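You operate a simulated robot arm through the tools that you are given. There is no shell and no other tool. Be economical: measure what you need, move in short steps, check, and stop when the job is done.

The job below is to be done with a simulated two-armed robot. You get a single attempt, and the scene is never put back.

Task
Tighten the bearing block's grease cup, and hold the green collar while you tighten its wing screw.
Fine: stop each in its green mark; stand block and collar on the done plate; leave the orange collar alone. Set down upright: green collar, bearing block.

Only the result counts: the job must be done as asked and must still hold three seconds after the hand-in. Knocking over, shifting, dropping, spilling or breaking anything else fails it.

Robot
Two 6-joint arms with two-finger grippers on one trunk, on a base that drives. Base frame: it is fixed to the floor where the robot stands at the start and does not move with it; the origin is under the middle of the robot, x ahead of it, y to its left, z up. Readings come in m, rad, newtons and seconds.
The left shoulder is at the start at [0.061, 0.143, 0.877], the right one opposite. With the tool pointing down near the work surface each hand reaches from about 0.16 to 0.68 m from the robot's upright axis, wherever it stands, measured 20 degrees to its own side. Places, roughly: bearing block (11x6x7 cm) [3.5, -1.5, 0.9]; done plate [3.3, -1.8, 0.9]; grease cup [3.5, -1.6, 0.9]; green collar [3.25, -1.5, 1]; green collar wing screw [3.2, -1.6, 0.9]; orange collar [3.75, -2, 1.25]; orange collar wing screw [3.7, -2, 1.4]. Payload 2.45 kg a hand.
The TCP of each hand is the grasp point between the finger pads, 0.026 m short of the fingertips. In the tool frame z runs along the fingers and y along their closing line. Largest opening 0.096 m; the body of the gripper starts 0.069 m behind the TCP.
Orientation is that of the tool frame in the base frame, as a unit quaternion [w, x, y, z]. With the fingers straight down and closing along the base's y, the tool's x points along the base's -x, its y along +y and its z along -z.

Tools
- The arms move only by the tool send_rows. It takes "left_steps", "right_steps" or both (then of equal length, played together; a hand with none holds still); each is a list of rows, each a list of 7 numbers: the turn, a rotation vector about the tool's x, y, z in rad, then the shift along the tool's x, y, z in m, then the gripper command, from -1 (shut) to 1 (fully open), values between in proportion. In form: [[wx, wy, wz, x, y, z, hand], ...]. A call has 1 to 10 rows; each row shifts and turns the commanded pose from where the row before left it, along the tool's axes as they then stand. Each row takes 0.2 s and may step no farther than 0.05 m and 0.15 rad from the row before; otherwise, or with a gripper value out of range, the whole call is refused. A pose out of reach is approached as far as the arm can. The call stops where the force on the tool passes 40 N (or 10 N more than at its start, if that is more) or the arm is blocked; 0.2 s more then pass. Each finger halts on what it meets, pressing with about 31 N; the grip force reading is that of the motor and also rises with nothing between the fingers. The clock runs only during rows and for 0.2 s after the last one: add rows that do not move to give the fingers time. It gives the time, the measured TCP pose, the force on the tool (base axes), the opening and the grip force at its end, in the units of the frame above (readings bear some noise), with the torque about the TCP (base axes, N m) and any sound that the robot's microphone picked up.
- Cameras (640 x 400 px; columns grow to the right, rows downward): "scene" is now at [0.1425, 0.0123, 1.4883]; the picture's right is [0.13, -0.99, -0.00], its down [-0.69, -0.09, -0.72] and it looks along [0.72, 0.09, -0.69] (base axes); focal length 271 px, centre (320, 200). "left" rides on the left gripper at [0.082, -0.003, -0.098] in its tool frame; the picture's right is [0.04, 1.00, 0.00], its down [-0.73, 0.03, -0.68] and it looks along [-0.68, 0.03, 0.73] (tool axes); focal length 256 px, centre (320, 200). "right" rides on the right gripper at [0.082, 0.003, -0.098] in its tool frame; the picture's right is [-0.04, 1.00, 0.00], its down [-0.73, -0.03, -0.68] and it looks along [-0.68, -0.03, 0.73] (tool axes); focal length 256 px, centre (320, 200).
- capture(camera): a new picture of that camera. No time passes.
- move_column(by): slides the trunk up (or, below 0, down) by that many m; the arms and the scene camera ride with it, the base frame stays. It gives what a move gives, with no picture.
- roll_base(legs): drives the robot by 1 to 6 legs, each [ahead, turn to the left] in m and rad, along the robot's own axes; the way and the turn of a leg run together, so that a leg with both is an arc; at most 1.5 m and 3.142 rad a leg. The arms and the cameras ride along, it lands a little off, and it stops where it bumps. It gives what a move gives.
- aim_head(pan, tilt): turns the head with the scene camera to pan (to the left, within 1.501 rad either way) and tilt (down, from -0.506 to 1.204), counted from straight ahead of the robot. It gives what a move gives.
- probe_pixels(camera, pixels): for up to 12 pixels [column, row] of the newest picture of that camera ("zoom" is the newest enlarged one), the place [x, y, z] in the base frame of the surface seen there, good to about 0.002 m. No time passes.
- zoom(camera, box): a new picture of the part [left, top, right, bottom] of that camera's present view, enlarged. No time passes.
- hand_in(): hands the job in; it is judged then, once.

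Go step by step. Measure first, check grasps and placings, and put right what went wrong. The budget is 90 turns and 92 pictures, counting those below and the enlarged ones. Unless the task says otherwise, let go and move clear before handing in, and close with one line.

The tools are called after "Emit:" as name(argument=value, ...) on one line, values as JSON. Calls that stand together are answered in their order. send_rows: Moves the arms, as the interface text tells. Its arguments: {"type":"object","properties":{"left_steps":{"type":"array"},"right_steps":{"type":"array"}},"required":[]} The other tools are called the same way: move_column (by) slides the trunk up or down; roll_base (legs) drives the base; aim_head (pan, tilt) turns the head that bears the scene camera; capture (camera) takes a picture; probe_pixels (camera, pixels) gives the place of the surface under pixels of a picture; zoom (camera, box) takes an enlarged picture of a part of a camera's view; hand_in () hands the job in.

At the start:

```text
time: 0.0
left_position: [0.5034, 0.2025, 1.2158]
left_tcp_rot: [0.001, -0.004, 1.0, 0.0]
left_force: [0.4, 0.0, -0.7]
left_ft_torque: [0.01, 0.01, -0.05]
left_width: 0.0958
left_finger_force: 0.0
right_position: [0.4754, -0.1749, 1.1973]
right_tcp_rot: [0.0, -0.006, 1.0, 0.001]
right_force: [0.6, 0.0, -0.5]
right_ft_torque: [0.0, 0.02, 0.0]
right_width: 0.0959
right_finger_force: 0.0
trunk travel left (down, up): [-0.502, 0.088]
robot x, y, heading: [-0.0007, 0.0017, -0.0]
head pan, tilt: [0.127, 0.761]
```

scene: 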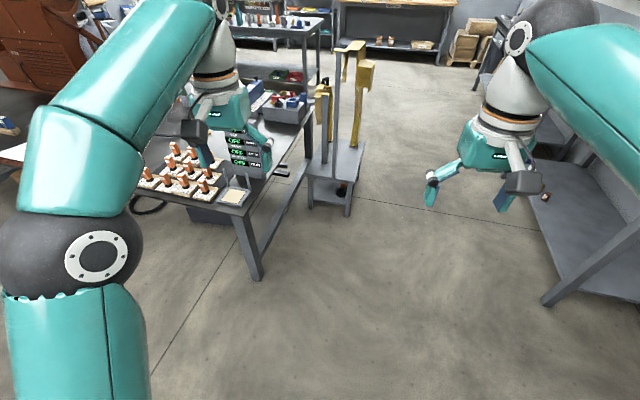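
right: 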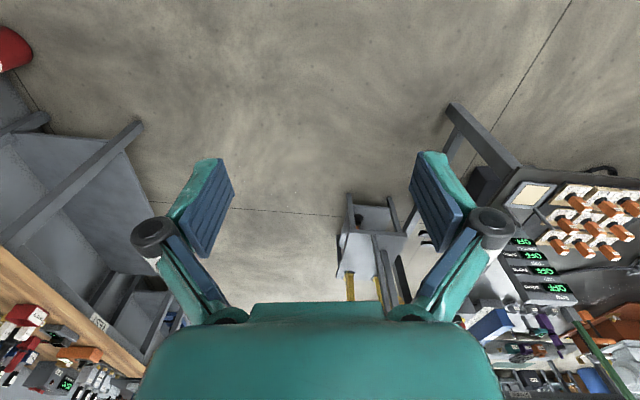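
left: 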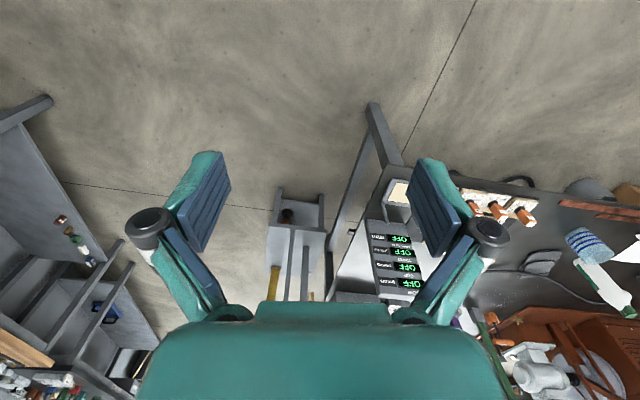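

The start picture shows benches left and right and a stand in the middle, but the work area near [3.4,-1.6] is out of view or hidden by the arm. I'll aim the head toward it.

Emit:
aim_head(pan=-0.45, tilt=0.25)

Emit:
capture(camera="scene")

```text
time: 1.0
left_position: [0.504, 0.2008, 1.2151]
left_tcp_rot: [0.0, -0.005, 1.0, 0.0]
left_force: [-0.7, -0.1, -0.1]
left_ft_torque: [-0.02, 0.0, -0.01]
left_width: 0.0958
left_finger_force: 0.0
right_position: [0.4753, -0.1757, 1.1968]
right_tcp_rot: [0.0, -0.005, 1.0, 0.0]
right_force: [1.0, 0.4, 0.9]
right_ft_torque: [-0.01, 0.02, 0.0]
right_width: 0.0959
right_finger_force: 0.1
trunk travel left (down, up): [-0.502, 0.088]
robot x, y, heading: [0.0011, 0.0013, 0.001]
head pan, tilt: [-0.45, 0.25]
```

```text
88 pictures are left
```

scene: 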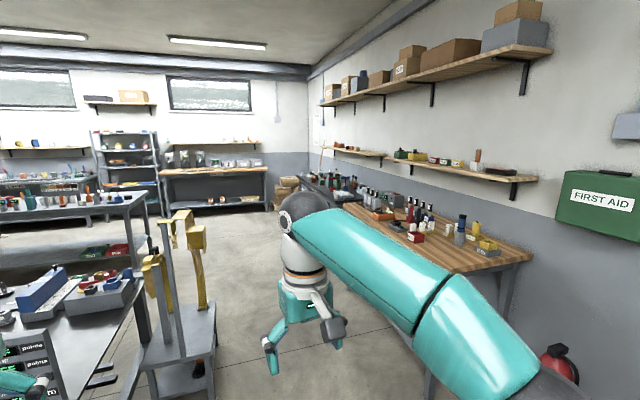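

The wooden bench along the right wall (columns 330-530, rows 180-270) holds the work pieces. I'll enlarge and probe it.

Emit:
zoom(camera="scene", box=[290, 130, 550, 290])

Emit:
probe_pixels(camera="scene", pixels=[[530, 255], [455, 270], [360, 205], [310, 178], [385, 300], [250, 350], [210, 335], [440, 300], [480, 158], [340, 148], [345, 188]])

```text
2.46 times, centred on (420, 210) of scene
```

zoom: 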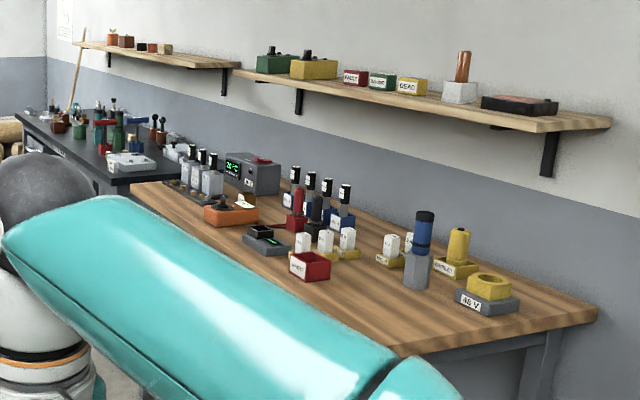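

```text
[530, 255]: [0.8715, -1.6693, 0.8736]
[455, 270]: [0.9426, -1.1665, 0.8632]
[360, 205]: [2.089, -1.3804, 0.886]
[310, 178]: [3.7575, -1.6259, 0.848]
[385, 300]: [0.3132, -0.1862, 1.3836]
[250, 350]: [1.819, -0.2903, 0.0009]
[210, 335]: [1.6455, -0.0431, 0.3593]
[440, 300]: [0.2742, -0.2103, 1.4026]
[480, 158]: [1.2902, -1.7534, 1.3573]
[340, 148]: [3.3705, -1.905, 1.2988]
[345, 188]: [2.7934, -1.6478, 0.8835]
```

The black bench at the far end (x≈2.4–3.9, top z≈0.85–0.88) is the target. I'll drive through the corridor between the stand and the wooden bench and stop partway to look.

Emit:
roll_base(legs=[[0, -0.5], [1.2, 0], [0, 0.5], [1.3, 0]])

Emit:
aim_head(pan=-0.7, tilt=0.5)

Emit:
capture(camera="scene")

```text
time: 16.6
left_position: [2.8457, -0.4105, 1.2152]
left_tcp_rot: [-0.001, 0.001, 1.0, 0.0]
left_force: [0.1, 0.1, 0.9]
left_ft_torque: [0.0, -0.01, -0.03]
left_width: 0.0958
left_finger_force: 0.0
right_position: [2.8114, -0.7881, 1.1965]
right_tcp_rot: [-0.001, 0.001, 1.0, 0.0]
right_force: [0.6, -0.7, 0.2]
right_ft_torque: [0.02, 0.04, 0.02]
right_width: 0.096
right_finger_force: 0.0
trunk travel left (down, up): [-0.502, 0.088]
robot x, y, heading: [2.3377, -0.6073, -0.017]
head pan, tilt: [-0.45, 0.25]
```

```text
time: 17.3
left_position: [2.8451, -0.4117, 1.216]
left_tcp_rot: [-0.001, 0.001, 1.0, 0.0]
left_force: [0.0, -0.1, 0.0]
left_ft_torque: [-0.01, -0.02, -0.02]
left_width: 0.096
left_finger_force: 0.0
right_position: [2.8105, -0.7863, 1.1978]
right_tcp_rot: [-0.002, 0.001, 1.0, -0.001]
right_force: [0.4, -0.3, 0.1]
right_ft_torque: [0.03, -0.02, 0.02]
right_width: 0.0959
right_finger_force: 0.0
trunk travel left (down, up): [-0.502, 0.088]
robot x, y, heading: [2.3376, -0.6078, -0.023]
head pan, tilt: [-0.7, 0.499]
```

```text
86 pictures are left
```

scene: 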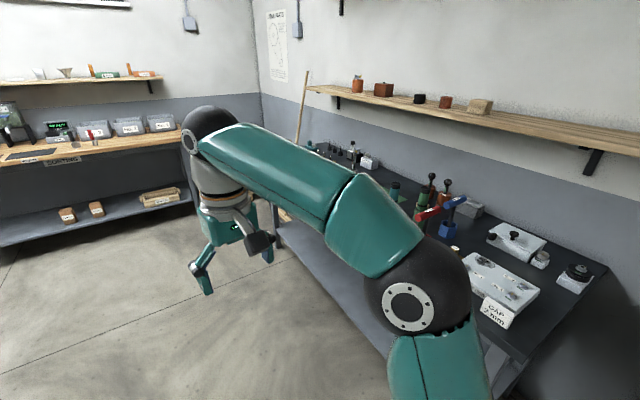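

The black bench is to the right with the way ahead partly open; a far bench stands at columns 0-190. I'll probe clearances before moving on.

Emit:
probe_pixels(camera="scene", pixels=[[185, 150], [150, 230], [5, 160], [275, 225], [510, 365], [605, 268], [310, 145], [430, 190], [400, 180], [345, 150], [520, 235]])

```text
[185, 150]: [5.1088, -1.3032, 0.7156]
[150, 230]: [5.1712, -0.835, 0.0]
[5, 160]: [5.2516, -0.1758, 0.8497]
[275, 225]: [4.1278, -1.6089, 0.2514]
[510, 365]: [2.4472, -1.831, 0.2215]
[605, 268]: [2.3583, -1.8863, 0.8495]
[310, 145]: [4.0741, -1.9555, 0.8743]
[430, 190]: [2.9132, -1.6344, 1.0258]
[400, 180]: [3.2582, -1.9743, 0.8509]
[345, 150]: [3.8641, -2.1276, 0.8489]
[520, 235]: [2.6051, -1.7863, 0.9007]
```

The way is clear to x≈3.3. I'll drive there, turn to face the bench and look.

Emit:
roll_base(legs=[[1.02, 0], [0, -1.55]])

Emit:
aim_head(pan=0, tilt=0.55)

Emit:
capture(camera="scene")

```text
time: 26.2
left_position: [3.6708, -1.0956, 1.2166]
left_tcp_rot: [0.0, 0.632, 0.775, 0.001]
left_force: [-1.1, -0.2, -0.1]
left_ft_torque: [0.06, -0.09, 0.01]
left_width: 0.0961
left_finger_force: 0.0
right_position: [3.2946, -1.1401, 1.1971]
right_tcp_rot: [0.0, 0.632, 0.775, 0.003]
right_force: [-1.4, -0.6, -0.4]
right_ft_torque: [0.06, -0.07, 0.02]
right_width: 0.0961
right_finger_force: 0.1
trunk travel left (down, up): [-0.502, 0.088]
robot x, y, heading: [3.4305, -0.6235, -1.409]
head pan, tilt: [-0.7, 0.499]
stopped in leg 2: the robot was blocked; the commanded pose is now the measured one
```

```text
time: 27.2
left_position: [3.6751, -1.0937, 1.2182]
left_tcp_rot: [0.0, 0.631, 0.776, -0.001]
left_force: [0.7, 0.5, 0.4]
left_ft_torque: [0.01, 0.02, -0.03]
left_width: 0.0961
left_finger_force: 0.0
right_position: [3.2987, -1.1381, 1.1983]
right_tcp_rot: [-0.001, 0.632, 0.775, 0.001]
right_force: [0.2, -0.4, -0.6]
right_ft_torque: [0.0, -0.01, 0.01]
right_width: 0.0959
right_finger_force: 0.0
trunk travel left (down, up): [-0.502, 0.088]
robot x, y, heading: [3.4286, -0.626, -1.412]
head pan, tilt: [0.0, 0.55]
```

```text
85 pictures are left
```

scene: 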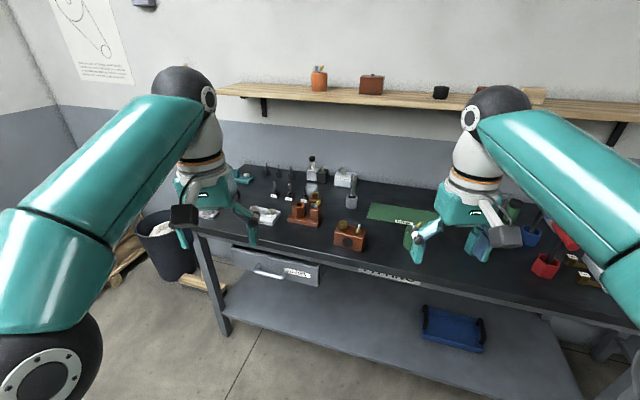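

The turn stopped early at heading -1.41, against something out of view, but the work area is now visible (block near (350,238), green plate at (400,213), green collar near (412,232)). I'll enlarge it.

Emit:
zoom(camera="scene", box=[240, 150, 480, 300])

Emit:
zoom(camera="scene", box=[220, 50, 400, 162])

Emit:
aim_head(pan=1.4, tilt=0.9)

Emit:
capture(camera="scene")

Emit:
aim_head(pan=-1.4, tilt=0.9)

Emit:
capture(camera="scene")

```text
2.67 times, centred on (360, 225) of scene
```

zoom: 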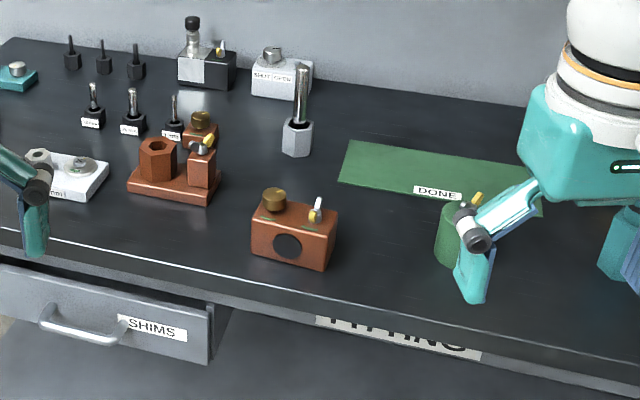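

```text
3.56 times, centred on (310, 106) of scene
```

zoom: 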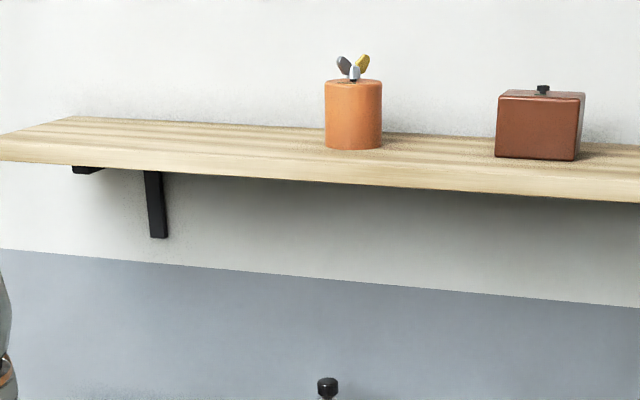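

```text
time: 28.8
left_position: [3.6735, -1.0937, 1.218]
left_tcp_rot: [-0.001, 0.631, 0.776, 0.0]
left_force: [-0.8, 0.0, 0.1]
left_ft_torque: [0.0, -0.01, 0.0]
left_width: 0.096
left_finger_force: 0.1
right_position: [3.2989, -1.1386, 1.1971]
right_tcp_rot: [-0.001, 0.632, 0.775, 0.0]
right_force: [0.8, -0.1, 0.5]
right_ft_torque: [0.02, 0.0, -0.04]
right_width: 0.0959
right_finger_force: 0.0
trunk travel left (down, up): [-0.502, 0.088]
robot x, y, heading: [3.4333, -0.6238, -1.413]
head pan, tilt: [1.4, 0.901]
```

```text
82 pictures are left
```

scene: 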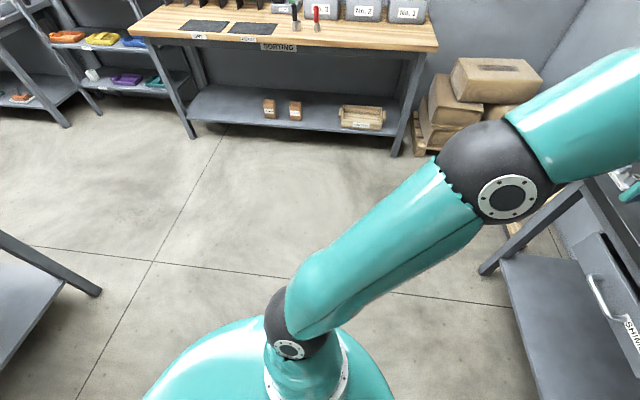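

```text
time: 31.2
left_position: [3.6744, -1.0944, 1.2171]
left_tcp_rot: [0.0, 0.631, 0.776, 0.001]
left_force: [0.3, 0.0, -0.4]
left_ft_torque: [-0.02, 0.01, -0.01]
left_width: 0.0962
left_finger_force: 0.2
right_position: [3.2989, -1.1386, 1.1983]
right_tcp_rot: [-0.001, 0.631, 0.776, -0.001]
right_force: [-0.1, 0.4, 0.0]
right_ft_torque: [0.01, 0.03, -0.02]
right_width: 0.0963
right_finger_force: 0.0
trunk travel left (down, up): [-0.502, 0.088]
robot x, y, heading: [3.4298, -0.6265, -1.414]
head pan, tilt: [-1.4, 0.901]
```

```text
81 pictures are left
```

scene: 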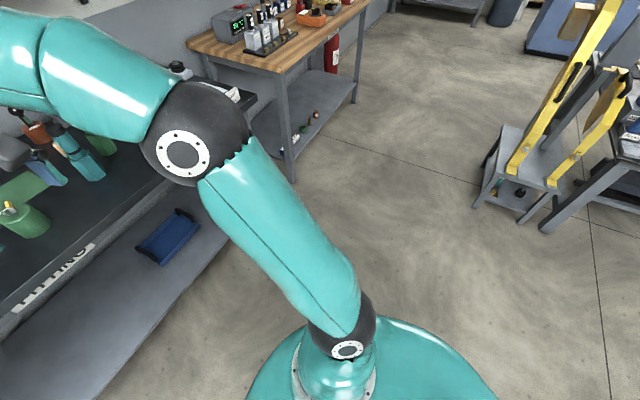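

The floor around the base shows nothing obvious touching. I'll look straight ahead again and probe the pieces accurately.

Emit:
aim_head(pan=-0.05, tilt=0.75)

Emit:
capture(camera="scene")

Emit:
zoom(camera="scene", box=[260, 90, 460, 215])

```text
time: 32.8
left_position: [3.674, -1.0942, 1.2167]
left_tcp_rot: [0.0, 0.63, 0.776, 0.0]
left_force: [0.5, -0.8, 0.2]
left_ft_torque: [0.01, 0.0, -0.01]
left_width: 0.0956
left_finger_force: 0.1
right_position: [3.2991, -1.1384, 1.1993]
right_tcp_rot: [0.0, 0.631, 0.775, 0.0]
right_force: [-0.7, 0.2, 0.3]
right_ft_torque: [-0.02, 0.0, 0.02]
right_width: 0.0959
right_finger_force: 0.2
trunk travel left (down, up): [-0.502, 0.088]
robot x, y, heading: [3.4377, -0.6248, -1.408]
head pan, tilt: [-0.051, 0.75]
```

```text
80 pictures are left
```

scene: 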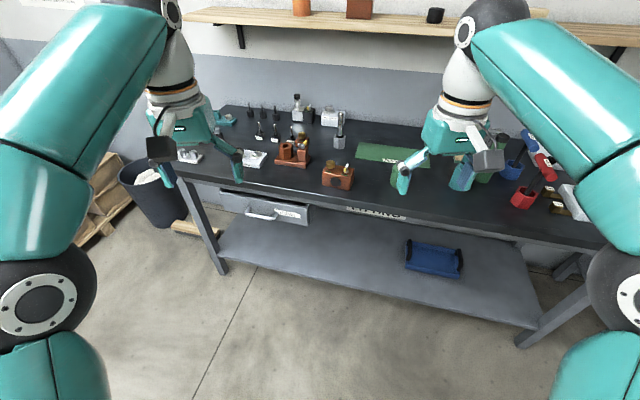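

```text
3.20 times, centred on (360, 152) of scene
```

zoom: 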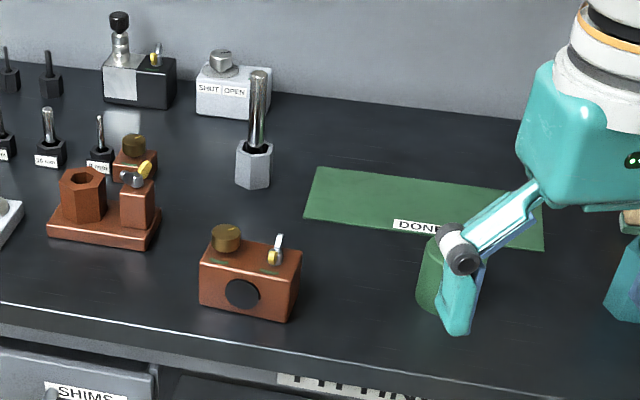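

Emit:
probe_pixels(camera="zoom", pixels=[[226, 236], [275, 250], [245, 275], [245, 295], [201, 308], [288, 320], [305, 225], [320, 168], [542, 248], [432, 255], [250, 345], [300, 245]])

Emit:
probe_pixels(camera="scene", pixels=[[340, 215], [320, 290], [240, 265], [515, 345], [435, 250], [260, 215]])

```text
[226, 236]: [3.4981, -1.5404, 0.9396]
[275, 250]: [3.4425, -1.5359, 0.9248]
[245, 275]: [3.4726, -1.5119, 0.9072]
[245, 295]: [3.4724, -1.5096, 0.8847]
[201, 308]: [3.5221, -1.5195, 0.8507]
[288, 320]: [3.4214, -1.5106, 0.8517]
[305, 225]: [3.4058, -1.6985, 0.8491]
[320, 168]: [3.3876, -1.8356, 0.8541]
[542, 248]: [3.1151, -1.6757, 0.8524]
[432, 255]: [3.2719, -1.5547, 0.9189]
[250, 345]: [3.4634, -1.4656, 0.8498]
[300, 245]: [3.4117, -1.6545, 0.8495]
```

```text
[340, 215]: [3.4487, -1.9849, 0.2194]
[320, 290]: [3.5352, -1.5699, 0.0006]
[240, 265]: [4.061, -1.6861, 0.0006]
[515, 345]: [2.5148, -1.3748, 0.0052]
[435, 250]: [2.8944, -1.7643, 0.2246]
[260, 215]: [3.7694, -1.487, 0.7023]
```

The block front face is at y≈-1.51, x 3.42–3.52, bench top z=0.85, and the done plate spans roughly x 3.115–3.40, y -1.68 to -1.84. I need to be about 0.45 m closer, so I'll check the base's extent before driving.

Emit:
aim_head(pan=0, tilt=1.2)

Emit:
capture(camera="scene")

Emit:
roll_base(legs=[[0, -0.15]])

```text
time: 33.6
left_position: [3.675, -1.0943, 1.2181]
left_tcp_rot: [0.0, 0.631, 0.776, 0.0]
left_force: [-0.4, -0.2, 0.1]
left_ft_torque: [0.0, -0.02, 0.0]
left_width: 0.0959
left_finger_force: 0.1
right_position: [3.2987, -1.1388, 1.1975]
right_tcp_rot: [-0.001, 0.631, 0.776, 0.0]
right_force: [-0.8, -0.6, 0.7]
right_ft_torque: [0.01, 0.0, 0.03]
right_width: 0.0958
right_finger_force: 0.0
trunk travel left (down, up): [-0.502, 0.088]
robot x, y, heading: [3.433, -0.6272, -1.412]
head pan, tilt: [0.0, 1.201]
```

```text
78 pictures are left
```

scene: 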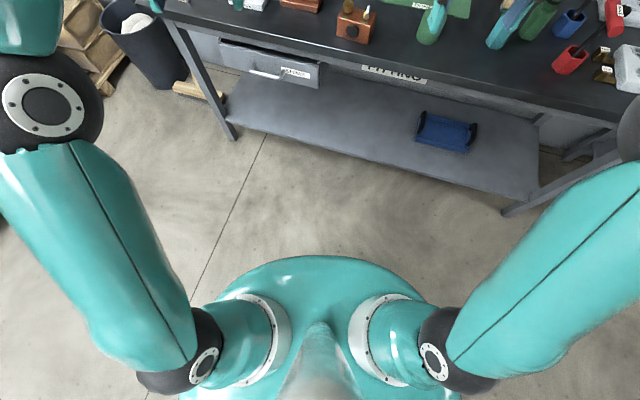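

```text
time: 34.7
left_position: [3.6017, -1.1263, 1.217]
left_tcp_rot: [0.001, 0.687, 0.727, -0.001]
left_force: [-0.2, 0.1, -0.3]
left_ft_torque: [0.0, -0.03, -0.02]
left_width: 0.096
left_finger_force: 0.0
right_position: [3.2239, -1.1129, 1.1985]
right_tcp_rot: [0.0, 0.688, 0.726, 0.001]
right_force: [0.5, 0.5, -0.2]
right_ft_torque: [0.01, -0.01, 0.02]
right_width: 0.0957
right_finger_force: 0.1
trunk travel left (down, up): [-0.502, 0.088]
robot x, y, heading: [3.4414, -0.6259, -1.558]
head pan, tilt: [0.0, 1.201]
```

The turn now succeeded (heading -1.558). I'll probe the torso edge and bench edge in that picture to choose the drive distance.

Emit:
probe_pixels(camera="scene", pixels=[[320, 257], [320, 270], [250, 270], [345, 55], [420, 78], [320, 120]])

```text
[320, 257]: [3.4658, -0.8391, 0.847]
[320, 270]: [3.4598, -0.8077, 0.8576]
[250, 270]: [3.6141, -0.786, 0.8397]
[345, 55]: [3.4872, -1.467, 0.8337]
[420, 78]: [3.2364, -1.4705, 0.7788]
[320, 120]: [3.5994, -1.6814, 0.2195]
```

The bench front edge is at y≈-1.467 and the torso front is only 0.21 m ahead of the axis. I'll drive 0.45 m ahead and look.

Emit:
roll_base(legs=[[0.45, 0]])

Emit:
aim_head(pan=0, tilt=1.0)

Emit:
capture(camera="scene")

Emit:
capture(camera="right")

Emit:
capture(camera="left")

```text
time: 37.5
left_position: [3.6088, -1.5706, 1.2179]
left_tcp_rot: [0.0, 0.686, 0.728, -0.001]
left_force: [-0.3, -1.6, -0.4]
left_ft_torque: [0.05, 0.03, -0.02]
left_width: 0.0959
left_finger_force: 0.0
right_position: [3.2287, -1.5608, 1.1989]
right_tcp_rot: [0.0, 0.686, 0.727, 0.0]
right_force: [-0.5, 0.5, 0.0]
right_ft_torque: [0.01, 0.04, 0.0]
right_width: 0.096
right_finger_force: 0.1
trunk travel left (down, up): [-0.502, 0.088]
robot x, y, heading: [3.4449, -1.0731, -1.556]
head pan, tilt: [0.0, 1.201]
```

```text
time: 38.2
left_position: [3.6081, -1.5704, 1.2168]
left_tcp_rot: [0.001, 0.686, 0.728, 0.0]
left_force: [-0.2, -0.4, 0.7]
left_ft_torque: [0.02, -0.01, 0.02]
left_width: 0.0959
left_finger_force: 0.0
right_position: [3.2294, -1.5594, 1.1993]
right_tcp_rot: [0.0, 0.686, 0.727, 0.001]
right_force: [-0.1, -0.2, -1.3]
right_ft_torque: [0.0, 0.02, 0.0]
right_width: 0.0959
right_finger_force: 0.1
trunk travel left (down, up): [-0.502, 0.088]
robot x, y, heading: [3.4445, -1.074, -1.557]
head pan, tilt: [0.0, 1.0]
```

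```text
77 pictures are left
```

scene: 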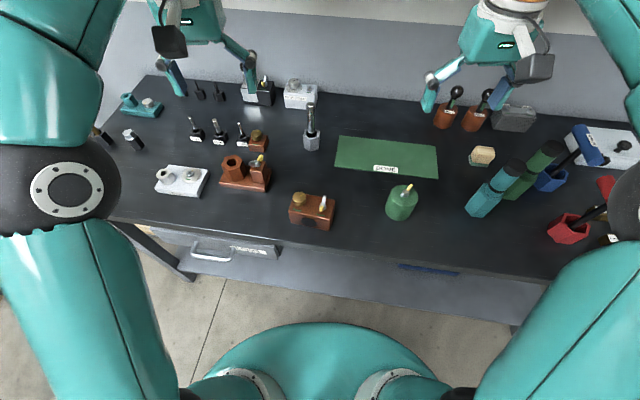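

```text
76 pictures are left
```

right: 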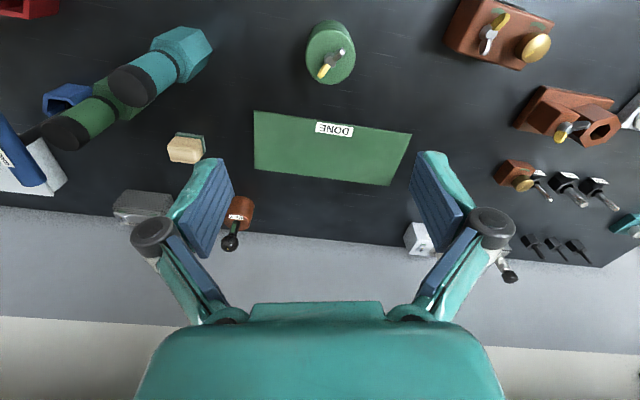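

```text
75 pictures are left
```

left: 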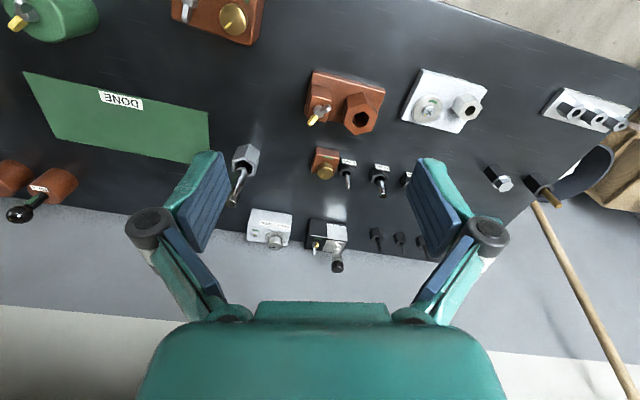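

Everything is in view now: block at (312,210), collar at (402,202), plate at (387,157). I'll enlarge the block and the collar to see marks and pointers.

Emit:
zoom(camera="scene", box=[276, 180, 348, 236])

Emit:
probe_pixels(camera="zoom", pixels=[[220, 165], [420, 195], [120, 210], [110, 300], [470, 410], [490, 250], [200, 130]])

Emit:
zoom(camera="scene", box=[370, 172, 438, 225])

Emit:
zoom(camera="right", box=[290, 0, 370, 100])

Emit:
zoom(camera="right", box=[440, 0, 570, 81])

```text
7.14 times, centred on (312, 208) of scene
```

zoom: 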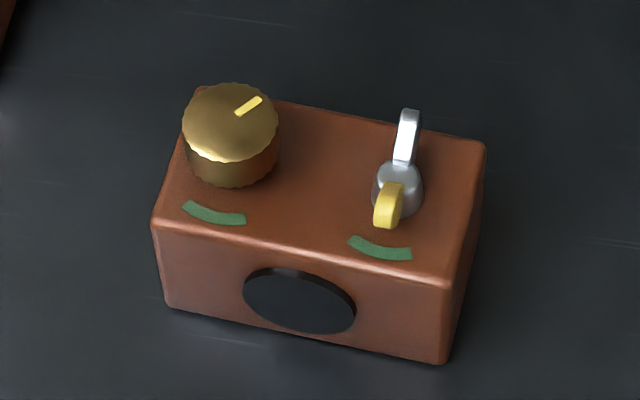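

```text
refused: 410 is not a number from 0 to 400
```

```text
7.55 times, centred on (404, 198) of scene
```

zoom: 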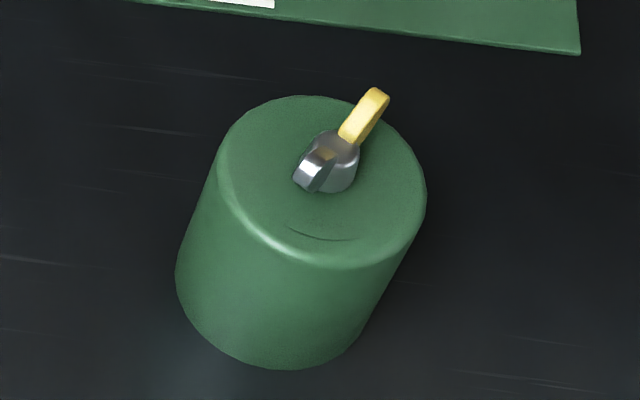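

```text
4.00 times, centred on (330, 50) of right
```

zoom: 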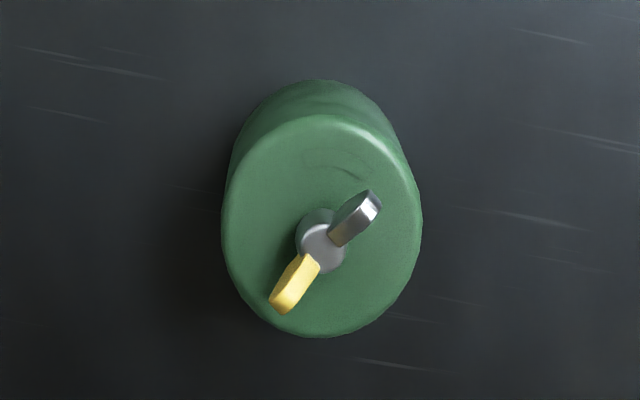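

```text
4.92 times, centred on (505, 40) of right
```

zoom: 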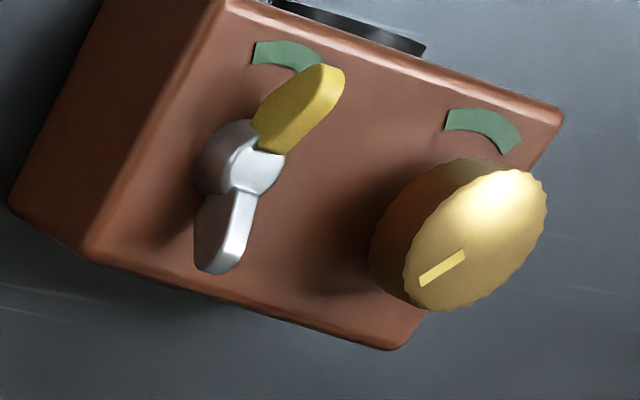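

The cup's yellow pointer and the collar's yellow wing both point back-right, and the green marks sit in front, so each needs a clockwise turn of about 130°. I'll measure the geometry from the enlarged views.

Emit:
probe_pixels(camera="zoom", pixels=[[250, 45], [285, 52], [316, 72], [447, 115], [483, 120], [514, 142], [425, 282], [462, 254], [460, 220], [535, 180], [410, 295], [480, 235]])

Emit:
zoom(camera="scene", box=[276, 180, 348, 236])

Emit:
probe_pixels(camera="zoom", pixels=[[185, 207], [215, 217], [245, 221], [238, 112], [259, 99], [228, 83], [222, 160], [184, 120], [277, 130], [155, 228], [445, 288], [485, 145]])

Emit:
zoom(camera="scene", box=[370, 172, 438, 225])

Emit:
probe_pixels(camera="zoom", pixels=[[290, 226], [320, 238], [352, 240], [320, 155], [335, 145], [345, 133], [382, 92], [300, 182], [300, 97], [320, 262], [222, 170], [422, 200]])

```text
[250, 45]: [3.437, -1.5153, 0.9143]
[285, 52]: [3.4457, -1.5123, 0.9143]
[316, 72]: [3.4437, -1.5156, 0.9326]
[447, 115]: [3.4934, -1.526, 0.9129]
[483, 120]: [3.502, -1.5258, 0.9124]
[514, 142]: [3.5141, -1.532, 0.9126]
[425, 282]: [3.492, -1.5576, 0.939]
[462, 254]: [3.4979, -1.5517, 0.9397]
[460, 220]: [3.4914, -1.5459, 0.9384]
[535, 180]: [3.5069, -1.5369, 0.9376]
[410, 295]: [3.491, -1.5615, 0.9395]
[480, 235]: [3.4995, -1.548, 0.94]
```

```text
7.14 times, centred on (312, 208) of scene
```

zoom: 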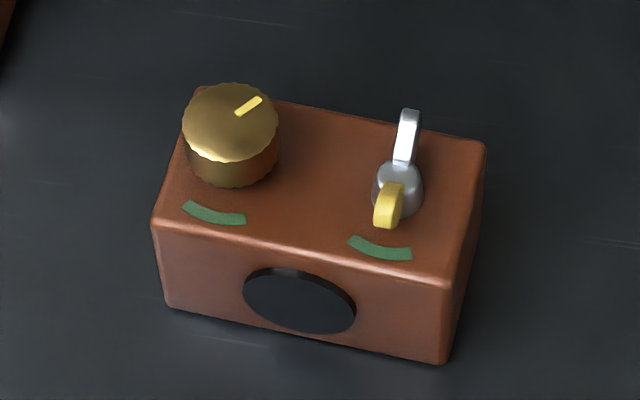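

```text
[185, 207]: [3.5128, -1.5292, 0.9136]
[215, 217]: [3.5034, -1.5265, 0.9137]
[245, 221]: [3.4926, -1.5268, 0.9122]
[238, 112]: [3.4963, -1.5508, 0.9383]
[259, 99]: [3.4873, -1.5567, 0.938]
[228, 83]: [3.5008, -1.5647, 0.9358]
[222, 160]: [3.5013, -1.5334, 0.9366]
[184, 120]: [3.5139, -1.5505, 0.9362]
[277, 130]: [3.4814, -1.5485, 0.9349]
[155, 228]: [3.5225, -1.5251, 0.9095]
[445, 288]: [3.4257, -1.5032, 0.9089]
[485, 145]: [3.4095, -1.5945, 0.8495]
```

```text
7.55 times, centred on (404, 198) of scene
```

zoom: 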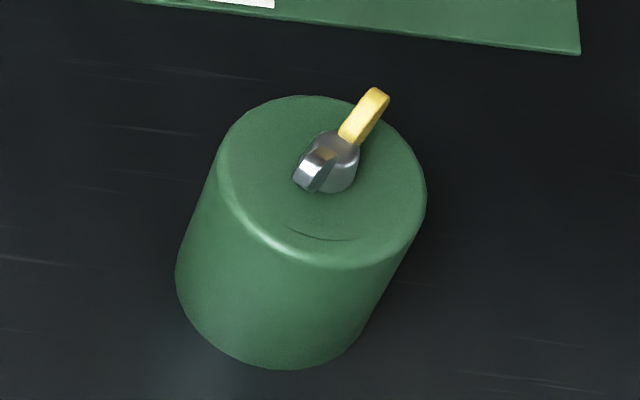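

```text
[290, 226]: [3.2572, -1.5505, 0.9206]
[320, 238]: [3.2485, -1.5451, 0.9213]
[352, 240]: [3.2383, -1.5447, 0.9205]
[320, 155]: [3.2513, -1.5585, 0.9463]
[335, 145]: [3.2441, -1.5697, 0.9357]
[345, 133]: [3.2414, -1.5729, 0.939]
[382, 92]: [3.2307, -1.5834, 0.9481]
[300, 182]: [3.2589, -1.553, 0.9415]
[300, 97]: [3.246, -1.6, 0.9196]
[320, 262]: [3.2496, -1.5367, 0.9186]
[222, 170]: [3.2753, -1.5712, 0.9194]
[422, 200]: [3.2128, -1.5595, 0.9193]
```

Measured: cup axis ≈(3.4985,-1.549), top z 0.939, pointer at ≈215°, mark centre ≈78–80° → clockwise ≈2.39 rad. Collar wing axis ≈(3.2445,-1.568), pointer ≈228°, mark ≈80°. First I bring the left hand over the cup, pre-turned counter-clockwise with the fingers half open.

Emit:
send_rows(left_steps=[[0, 0, 0, 0.0092, -0.036, 0, 0.15], [0, 0, 0, 0.0092, -0.036, 0, 0.15], [0, 0, 0, 0.0092, -0.036, 0, 0.15], [0, 0, -0.15, 0, 0, 0.024, 0.15], [0, 0, -0.15, 0, 0, 0.024, 0.15], [0, 0, -0.15, 0, 0, 0.024, 0.15], [0, 0, -0.15, 0, 0, 0.024, 0.15], [0, 0, -0.15, 0, 0, 0.024, 0.15], [0, 0, -0.15, 0, 0, 0.024, 0.15], [0, 0, -0.15, 0, 0, 0.024, 0.15]])

Emit:
capture(camera="left")

Emit:
capture(camera="scene")

```text
time: 40.4
left_position: [3.4985, -1.55, 1.049]
left_tcp_rot: [0.0, 0.229, 0.974, 0.0]
left_force: [-0.5, 0.5, 0.0]
left_ft_torque: [0.02, 0.0, 0.04]
left_width: 0.0555
left_finger_force: 0.1
right_position: [3.2298, -1.5596, 1.1987]
right_tcp_rot: [-0.001, 0.687, 0.727, 0.0]
right_force: [-0.4, 0.3, 0.7]
right_ft_torque: [0.01, 0.03, 0.03]
right_width: 0.0962
right_finger_force: 0.0
trunk travel left (down, up): [-0.502, 0.088]
robot x, y, heading: [3.4428, -1.075, -1.551]
head pan, tilt: [0.0, 1.0]
```

```text
68 pictures are left
```

left: 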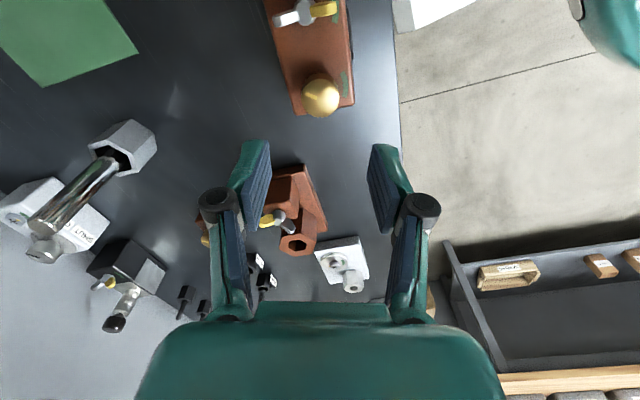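

```text
67 pictures are left
```

scene: 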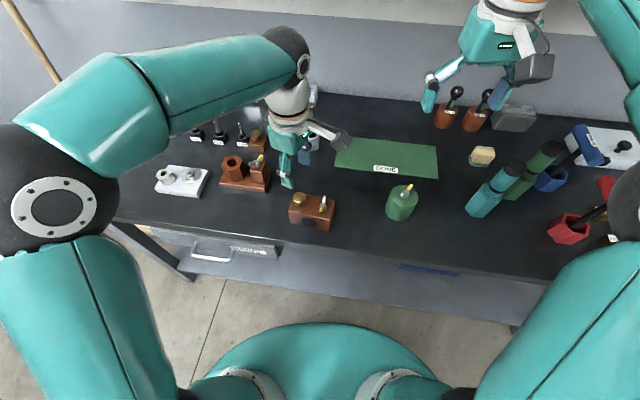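

The hand sits above the cup (cup at (320,97) in the left view, as expected for TCP straight over it). I'll verify with a probe while descending.

Emit:
probe_pixels(camera="left", pixels=[[304, 97], [337, 97], [320, 82], [320, 113], [320, 97]])

Emit:
send_rows(left_steps=[[0, 0, -0.1, 0, 0, 0.02, 0.15], [0, 0, -0.05, 0, 0, 0.02, 0.15], [0, 0, 0, 0, 0, 0.02, 0.15]])

Emit:
capture(camera="left")

```text
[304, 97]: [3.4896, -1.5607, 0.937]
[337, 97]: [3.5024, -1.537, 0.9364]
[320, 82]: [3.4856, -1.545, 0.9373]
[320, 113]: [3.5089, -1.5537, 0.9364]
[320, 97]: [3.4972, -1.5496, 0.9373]
```

```text
time: 41.2
left_position: [3.4975, -1.5503, 0.9906]
left_tcp_rot: [0.001, 0.154, 0.988, -0.001]
left_force: [-0.2, -0.9, 0.2]
left_ft_torque: [-0.03, 0.02, 0.0]
left_width: 0.0553
left_finger_force: 0.0
right_position: [3.2296, -1.56, 1.198]
right_tcp_rot: [-0.001, 0.686, 0.727, 0.002]
right_force: [-0.5, -0.6, 0.8]
right_ft_torque: [0.0, -0.01, -0.03]
right_width: 0.096
right_finger_force: 0.1
trunk travel left (down, up): [-0.502, 0.088]
robot x, y, heading: [3.443, -1.0701, -1.559]
head pan, tilt: [0.0, 1.0]
```

```text
66 pictures are left
```

left: 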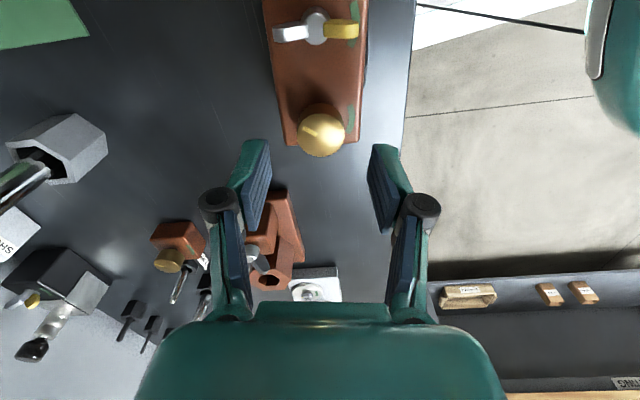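

Aligned: cup centre (3.497,-1.549) matches the TCP. I descend 0.046 m and close.

Emit:
send_rows(left_steps=[[0, 0, 0, 0, 0, 0.023, 0.15], [0, 0, 0, 0, 0, 0.023, 0.15], [0, 0, 0, 0, 0, 0, -0.5], [0, 0, 0, 0, 0, 0, -0.5], [0, 0, 0, 0, 0, 0, -0.5]])

Emit:
capture(camera="left")

```text
time: 42.4
left_position: [3.4968, -1.5511, 0.9449]
left_tcp_rot: [0.0, 0.156, 0.988, 0.0]
left_force: [0.2, 1.1, -1.2]
left_ft_torque: [-0.03, -0.09, -0.02]
left_width: 0.0312
left_finger_force: 31.1
right_position: [3.2295, -1.5603, 1.1977]
right_tcp_rot: [-0.001, 0.687, 0.727, 0.001]
right_force: [0.2, 0.0, -0.2]
right_ft_torque: [0.01, 0.01, -0.02]
right_width: 0.0958
right_finger_force: 0.0
trunk travel left (down, up): [-0.502, 0.088]
robot x, y, heading: [3.4479, -1.0733, -1.559]
head pan, tilt: [0.0, 1.0]
```

```text
65 pictures are left
```

left: 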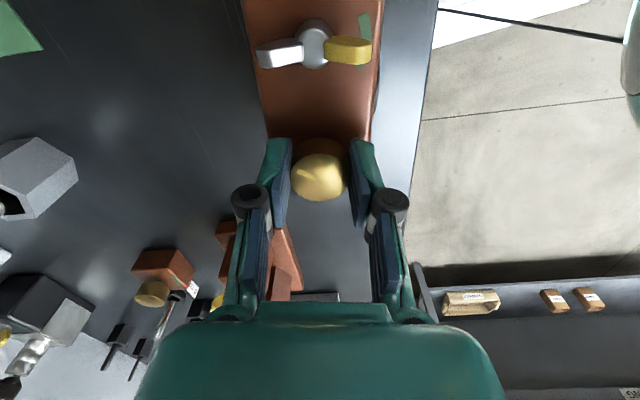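

The cup is gripped (width 0.031). I try a first clockwise part of 0.48 rad and check that the block stays.

Emit:
send_rows(left_steps=[[0, 0, 0.12, 0, 0, 0, -0.5], [0, 0, 0.12, 0, 0, 0, -0.5], [0, 0, 0.12, 0, 0, 0, -0.5], [0, 0, 0.12, 0, 0, 0, -0.5]])

Emit:
zoom(camera="scene", box=[270, 150, 360, 240])

Emit:
capture(camera="left")

```text
time: 43.4
left_position: [3.4979, -1.5498, 0.9433]
left_tcp_rot: [0.0, 0.388, 0.922, -0.001]
left_force: [-1.9, 0.1, 0.0]
left_ft_torque: [0.07, 0.22, 0.03]
left_width: 0.0308
left_finger_force: 31.2
right_position: [3.2284, -1.56, 1.1986]
right_tcp_rot: [0.0, 0.687, 0.727, 0.001]
right_force: [-0.9, -0.7, -0.8]
right_ft_torque: [0.0, 0.01, -0.02]
right_width: 0.0958
right_finger_force: 0.0
trunk travel left (down, up): [-0.502, 0.088]
robot x, y, heading: [3.4438, -1.0727, -1.556]
head pan, tilt: [0.0, 1.0]
```

```text
4.44 times, centred on (315, 195) of scene
```

zoom: 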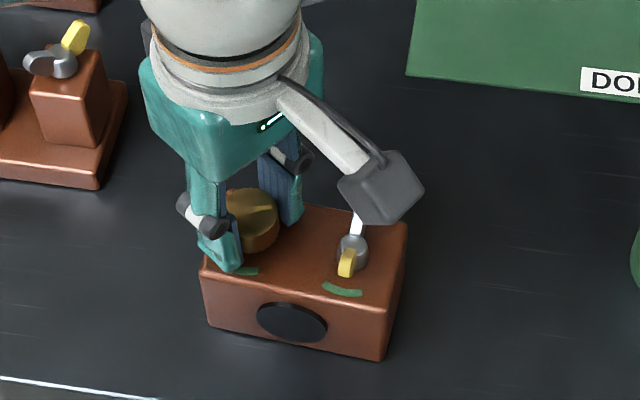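

```text
63 pictures are left
```

left: 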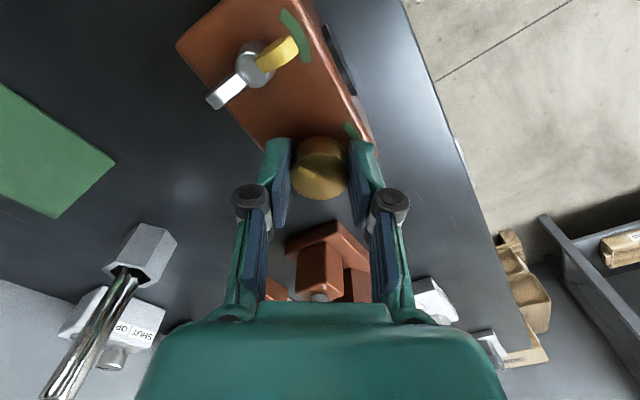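

The block stayed put while the cup and pointer turned with the hand. I continue by 1.4 rad and check.

Emit:
send_rows(left_steps=[[0, 0, 0.14, 0, 0, 0, -0.5], [0, 0, 0.14, 0, 0, 0, -0.5], [0, 0, 0.14, 0, 0, 0, -0.5], [0, 0, 0.14, 0, 0, 0, -0.5], [0, 0, 0.14, 0, 0, 0, -0.5], [0, 0, 0.14, 0, 0, 0, -0.5], [0, 0, 0.14, 0, 0, 0, -0.5], [0, 0, 0.14, 0, 0, 0, -0.5], [0, 0, 0.14, 0, 0, 0, -0.5], [0, 0, 0.14, 0, 0, 0, -0.5]])

Emit:
zoom(camera="scene", box=[270, 150, 360, 240])

Emit:
capture(camera="left")

```text
time: 45.6
left_position: [3.497, -1.5503, 0.9448]
left_tcp_rot: [0.0, 0.89, 0.456, 0.0]
left_force: [0.4, -1.0, 0.4]
left_ft_torque: [0.03, -0.01, 0.04]
left_width: 0.0307
left_finger_force: 31.0
right_position: [3.2302, -1.5599, 1.1973]
right_tcp_rot: [-0.001, 0.686, 0.728, 0.002]
right_force: [1.1, 0.5, 0.1]
right_ft_torque: [0.0, -0.01, -0.01]
right_width: 0.0959
right_finger_force: 0.1
trunk travel left (down, up): [-0.502, 0.088]
robot x, y, heading: [3.4457, -1.071, -1.564]
head pan, tilt: [0.0, 1.0]
```

```text
4.44 times, centred on (315, 195) of scene
```

zoom: 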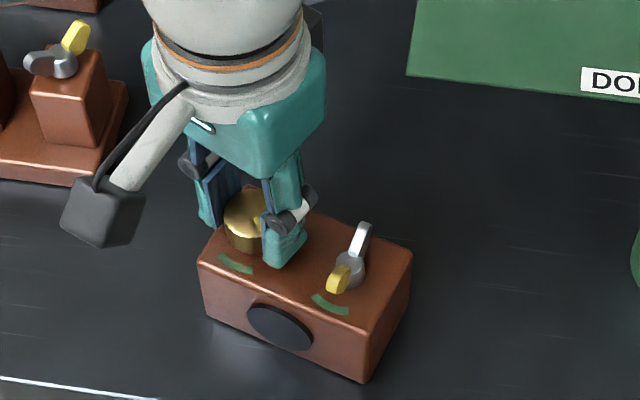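

```text
61 pictures are left
```

left: 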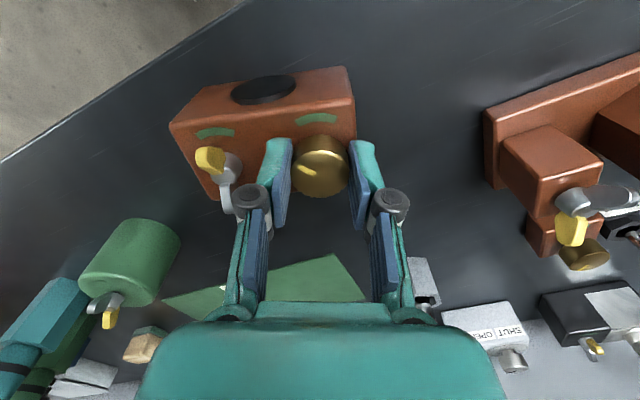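

The block has begun to slip round clockwise with the cup (pointer still ~75° short of the mark). I'll release, lift the left hand, and measure the block so the right hand can hold it.

Emit:
send_rows(left_steps=[[0, 0, 0, 0, 0, 0, 0.15], [0, 0, 0, 0, 0, 0, 0.15], [0, 0, 0, 0, 0, -0.04, 0.15], [0, 0, 0, 0, 0, -0.04, 0.15], [0, 0, -0.14, 0, 0, -0.04, 0.15], [0, 0, -0.14, 0, 0, -0.03, 0.15], [0, 0, -0.14, 0.04, 0, -0.03, 0.15], [0, 0, -0.14, 0.04, 0, 0, 0.15], [0, 0, -0.14, 0.04, 0, 0, 0.15]])

Emit:
capture(camera="left")

Emit:
zoom(camera="scene", box=[276, 180, 348, 236])

```text
time: 47.6
left_position: [3.5215, -1.4326, 1.1238]
left_tcp_rot: [0.0, 0.678, 0.735, -0.002]
left_force: [0.5, 0.9, 0.2]
left_ft_torque: [-0.05, 0.01, 0.01]
left_width: 0.055
left_finger_force: 0.1
right_position: [3.2309, -1.5572, 1.1997]
right_tcp_rot: [0.0, 0.687, 0.727, 0.0]
right_force: [0.4, 0.5, 0.7]
right_ft_torque: [-0.01, 0.03, -0.02]
right_width: 0.0961
right_finger_force: 0.1
trunk travel left (down, up): [-0.502, 0.088]
robot x, y, heading: [3.4448, -1.0722, -1.559]
head pan, tilt: [0.0, 1.0]
```

```text
60 pictures are left
```

left: 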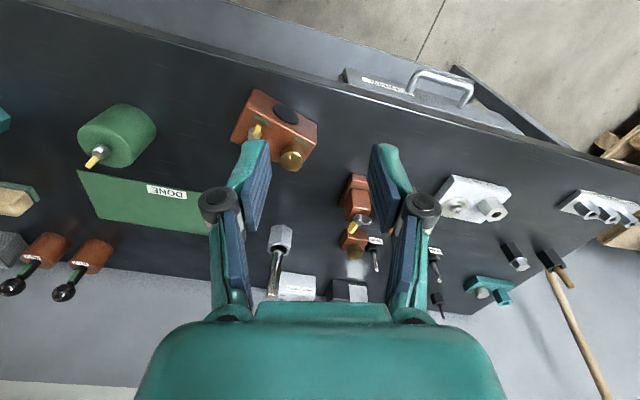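

```text
7.14 times, centred on (312, 208) of scene
```

zoom: 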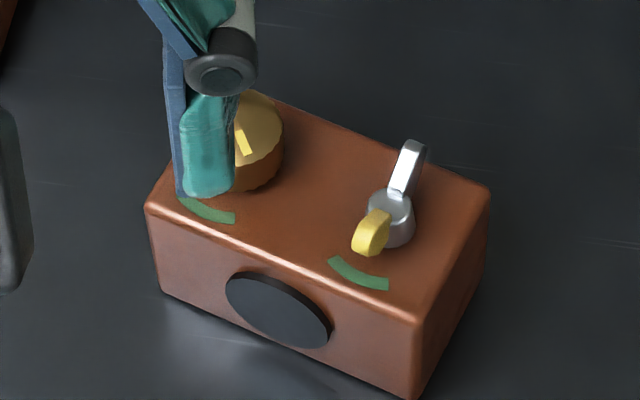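

The pointer now points front-right; probing the new block pose and pointer.

Emit:
probe_pixels(camera="zoom", pixels=[[240, 128], [249, 152], [183, 201], [207, 216], [233, 220], [281, 130], [260, 98], [245, 162], [152, 208], [418, 308], [490, 195], [388, 200]])

Emit:
capture(camera="right")

```text
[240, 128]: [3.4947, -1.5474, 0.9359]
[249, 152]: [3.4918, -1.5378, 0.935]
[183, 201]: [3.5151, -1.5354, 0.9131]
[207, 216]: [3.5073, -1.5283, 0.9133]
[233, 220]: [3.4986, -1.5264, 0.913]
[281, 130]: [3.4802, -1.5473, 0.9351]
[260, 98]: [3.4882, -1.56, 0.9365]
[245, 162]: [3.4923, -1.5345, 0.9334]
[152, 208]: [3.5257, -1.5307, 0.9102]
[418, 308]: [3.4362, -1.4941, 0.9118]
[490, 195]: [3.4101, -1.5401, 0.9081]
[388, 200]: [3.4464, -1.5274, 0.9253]
```

```text
58 pictures are left
```

right: 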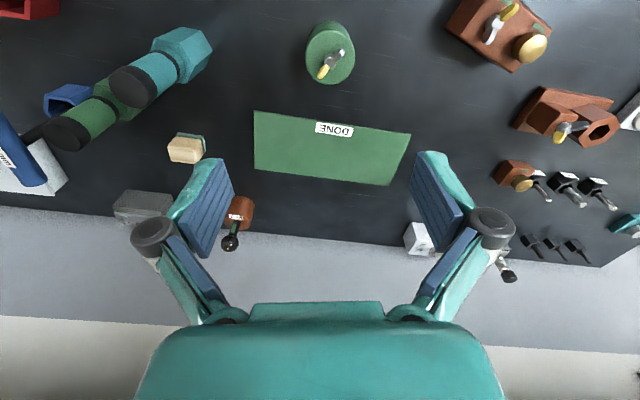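

Block slipped ~9.5°; the pointer is now at 107° and mark centre ≈65°, so ≈0.73 rad remains. I'll regrip the cup with the hand turned back and continue.

Emit:
send_rows(left_steps=[[0, 0, 0, -0.038, -0.0114, 0, 0.05], [0, 0, 0, -0.038, -0.0114, 0, 0.05], [0, 0, 0, -0.038, -0.0114, 0, 0.05], [0, 0, -0.15, 0, 0, 0.018, 0.05], [0, 0, -0.15, 0, 0, 0.018, 0.05], [0, 0, -0.15, 0, 0, 0.018, 0.05], [0, 0, -0.15, 0, 0, 0.018, 0.05], [0, 0, -0.15, 0, 0, 0.018, 0.05], [0, 0, -0.15, 0, 0, 0.018, 0.05], [0, 0, -0.15, 0, 0, 0.018, 0.05]])

Emit:
capture(camera="left")

```text
time: 49.8
left_position: [3.4974, -1.5509, 0.9969]
left_tcp_rot: [0.0, 0.218, 0.976, 0.0]
left_force: [-0.6, 0.4, -0.8]
left_ft_torque: [0.0, -0.01, -0.04]
left_width: 0.0503
left_finger_force: 0.0
right_position: [3.2288, -1.559, 1.1983]
right_tcp_rot: [-0.001, 0.687, 0.727, 0.001]
right_force: [-0.3, 0.0, -0.5]
right_ft_torque: [0.0, 0.0, 0.0]
right_width: 0.0959
right_finger_force: 0.1
trunk travel left (down, up): [-0.502, 0.088]
robot x, y, heading: [3.4458, -1.0727, -1.562]
head pan, tilt: [0.0, 1.0]
```

```text
57 pictures are left
```

left: 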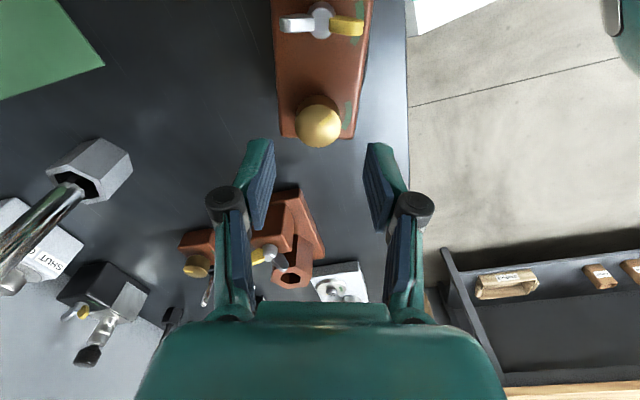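

Aligned over the cup (318,122). Descend, grip and turn 0.72 rad clockwise.

Emit:
send_rows(left_steps=[[0, 0, 0, 0, 0, 0.026, 0.05], [0, 0, 0, 0, 0, 0.026, 0.05], [0, 0, 0, 0, 0, 0, -0.5], [0, 0, 0, 0, 0, 0, -0.5], [0, 0, 0.12, 0, 0, 0, -0.5], [0, 0, 0.12, 0, 0, 0, -0.5], [0, 0, 0.12, 0, 0, 0, -0.5], [0, 0, 0.12, 0, 0, 0, -0.5], [0, 0, 0.12, 0, 0, 0, -0.5], [0, 0, 0.12, 0, 0, 0, -0.5]])

Emit:
zoom(camera="scene", box=[276, 180, 348, 236])

Emit:
zoom(camera="left", box=[180, 30, 460, 205])

```text
time: 52.0
left_position: [3.4976, -1.5491, 0.9465]
left_tcp_rot: [0.001, 0.549, 0.836, 0.0]
left_force: [0.8, 0.3, -4.0]
left_ft_torque: [-0.11, -0.07, -0.01]
left_width: 0.031
left_finger_force: 31.1
right_position: [3.2297, -1.5611, 1.1992]
right_tcp_rot: [-0.001, 0.686, 0.727, 0.0]
right_force: [-0.2, 0.6, 1.0]
right_ft_torque: [-0.02, -0.01, -0.03]
right_width: 0.096
right_finger_force: 0.0
trunk travel left (down, up): [-0.502, 0.088]
robot x, y, heading: [3.4435, -1.0698, -1.562]
head pan, tilt: [0.0, 1.0]
```

```text
7.14 times, centred on (312, 208) of scene
```

zoom: 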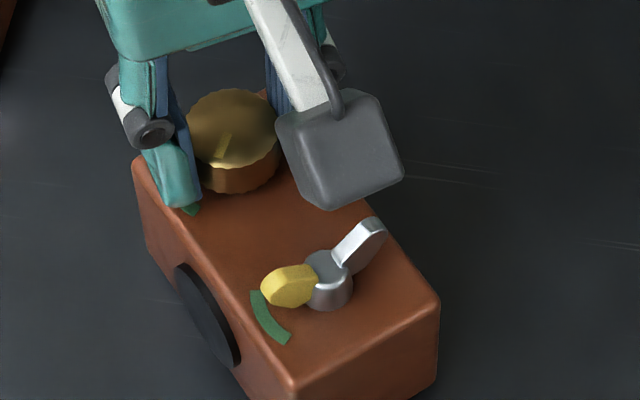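

```text
2.29 times, centred on (320, 118) of left
```

zoom: 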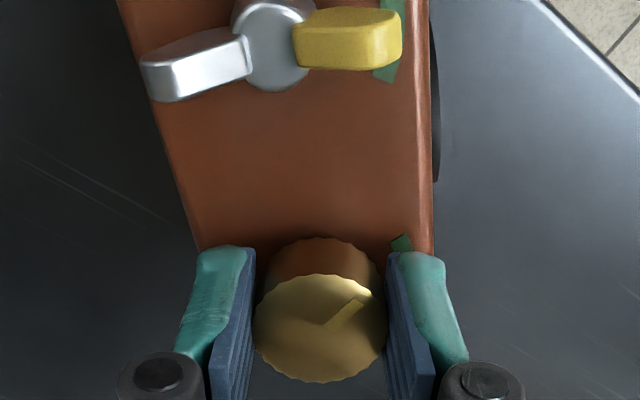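

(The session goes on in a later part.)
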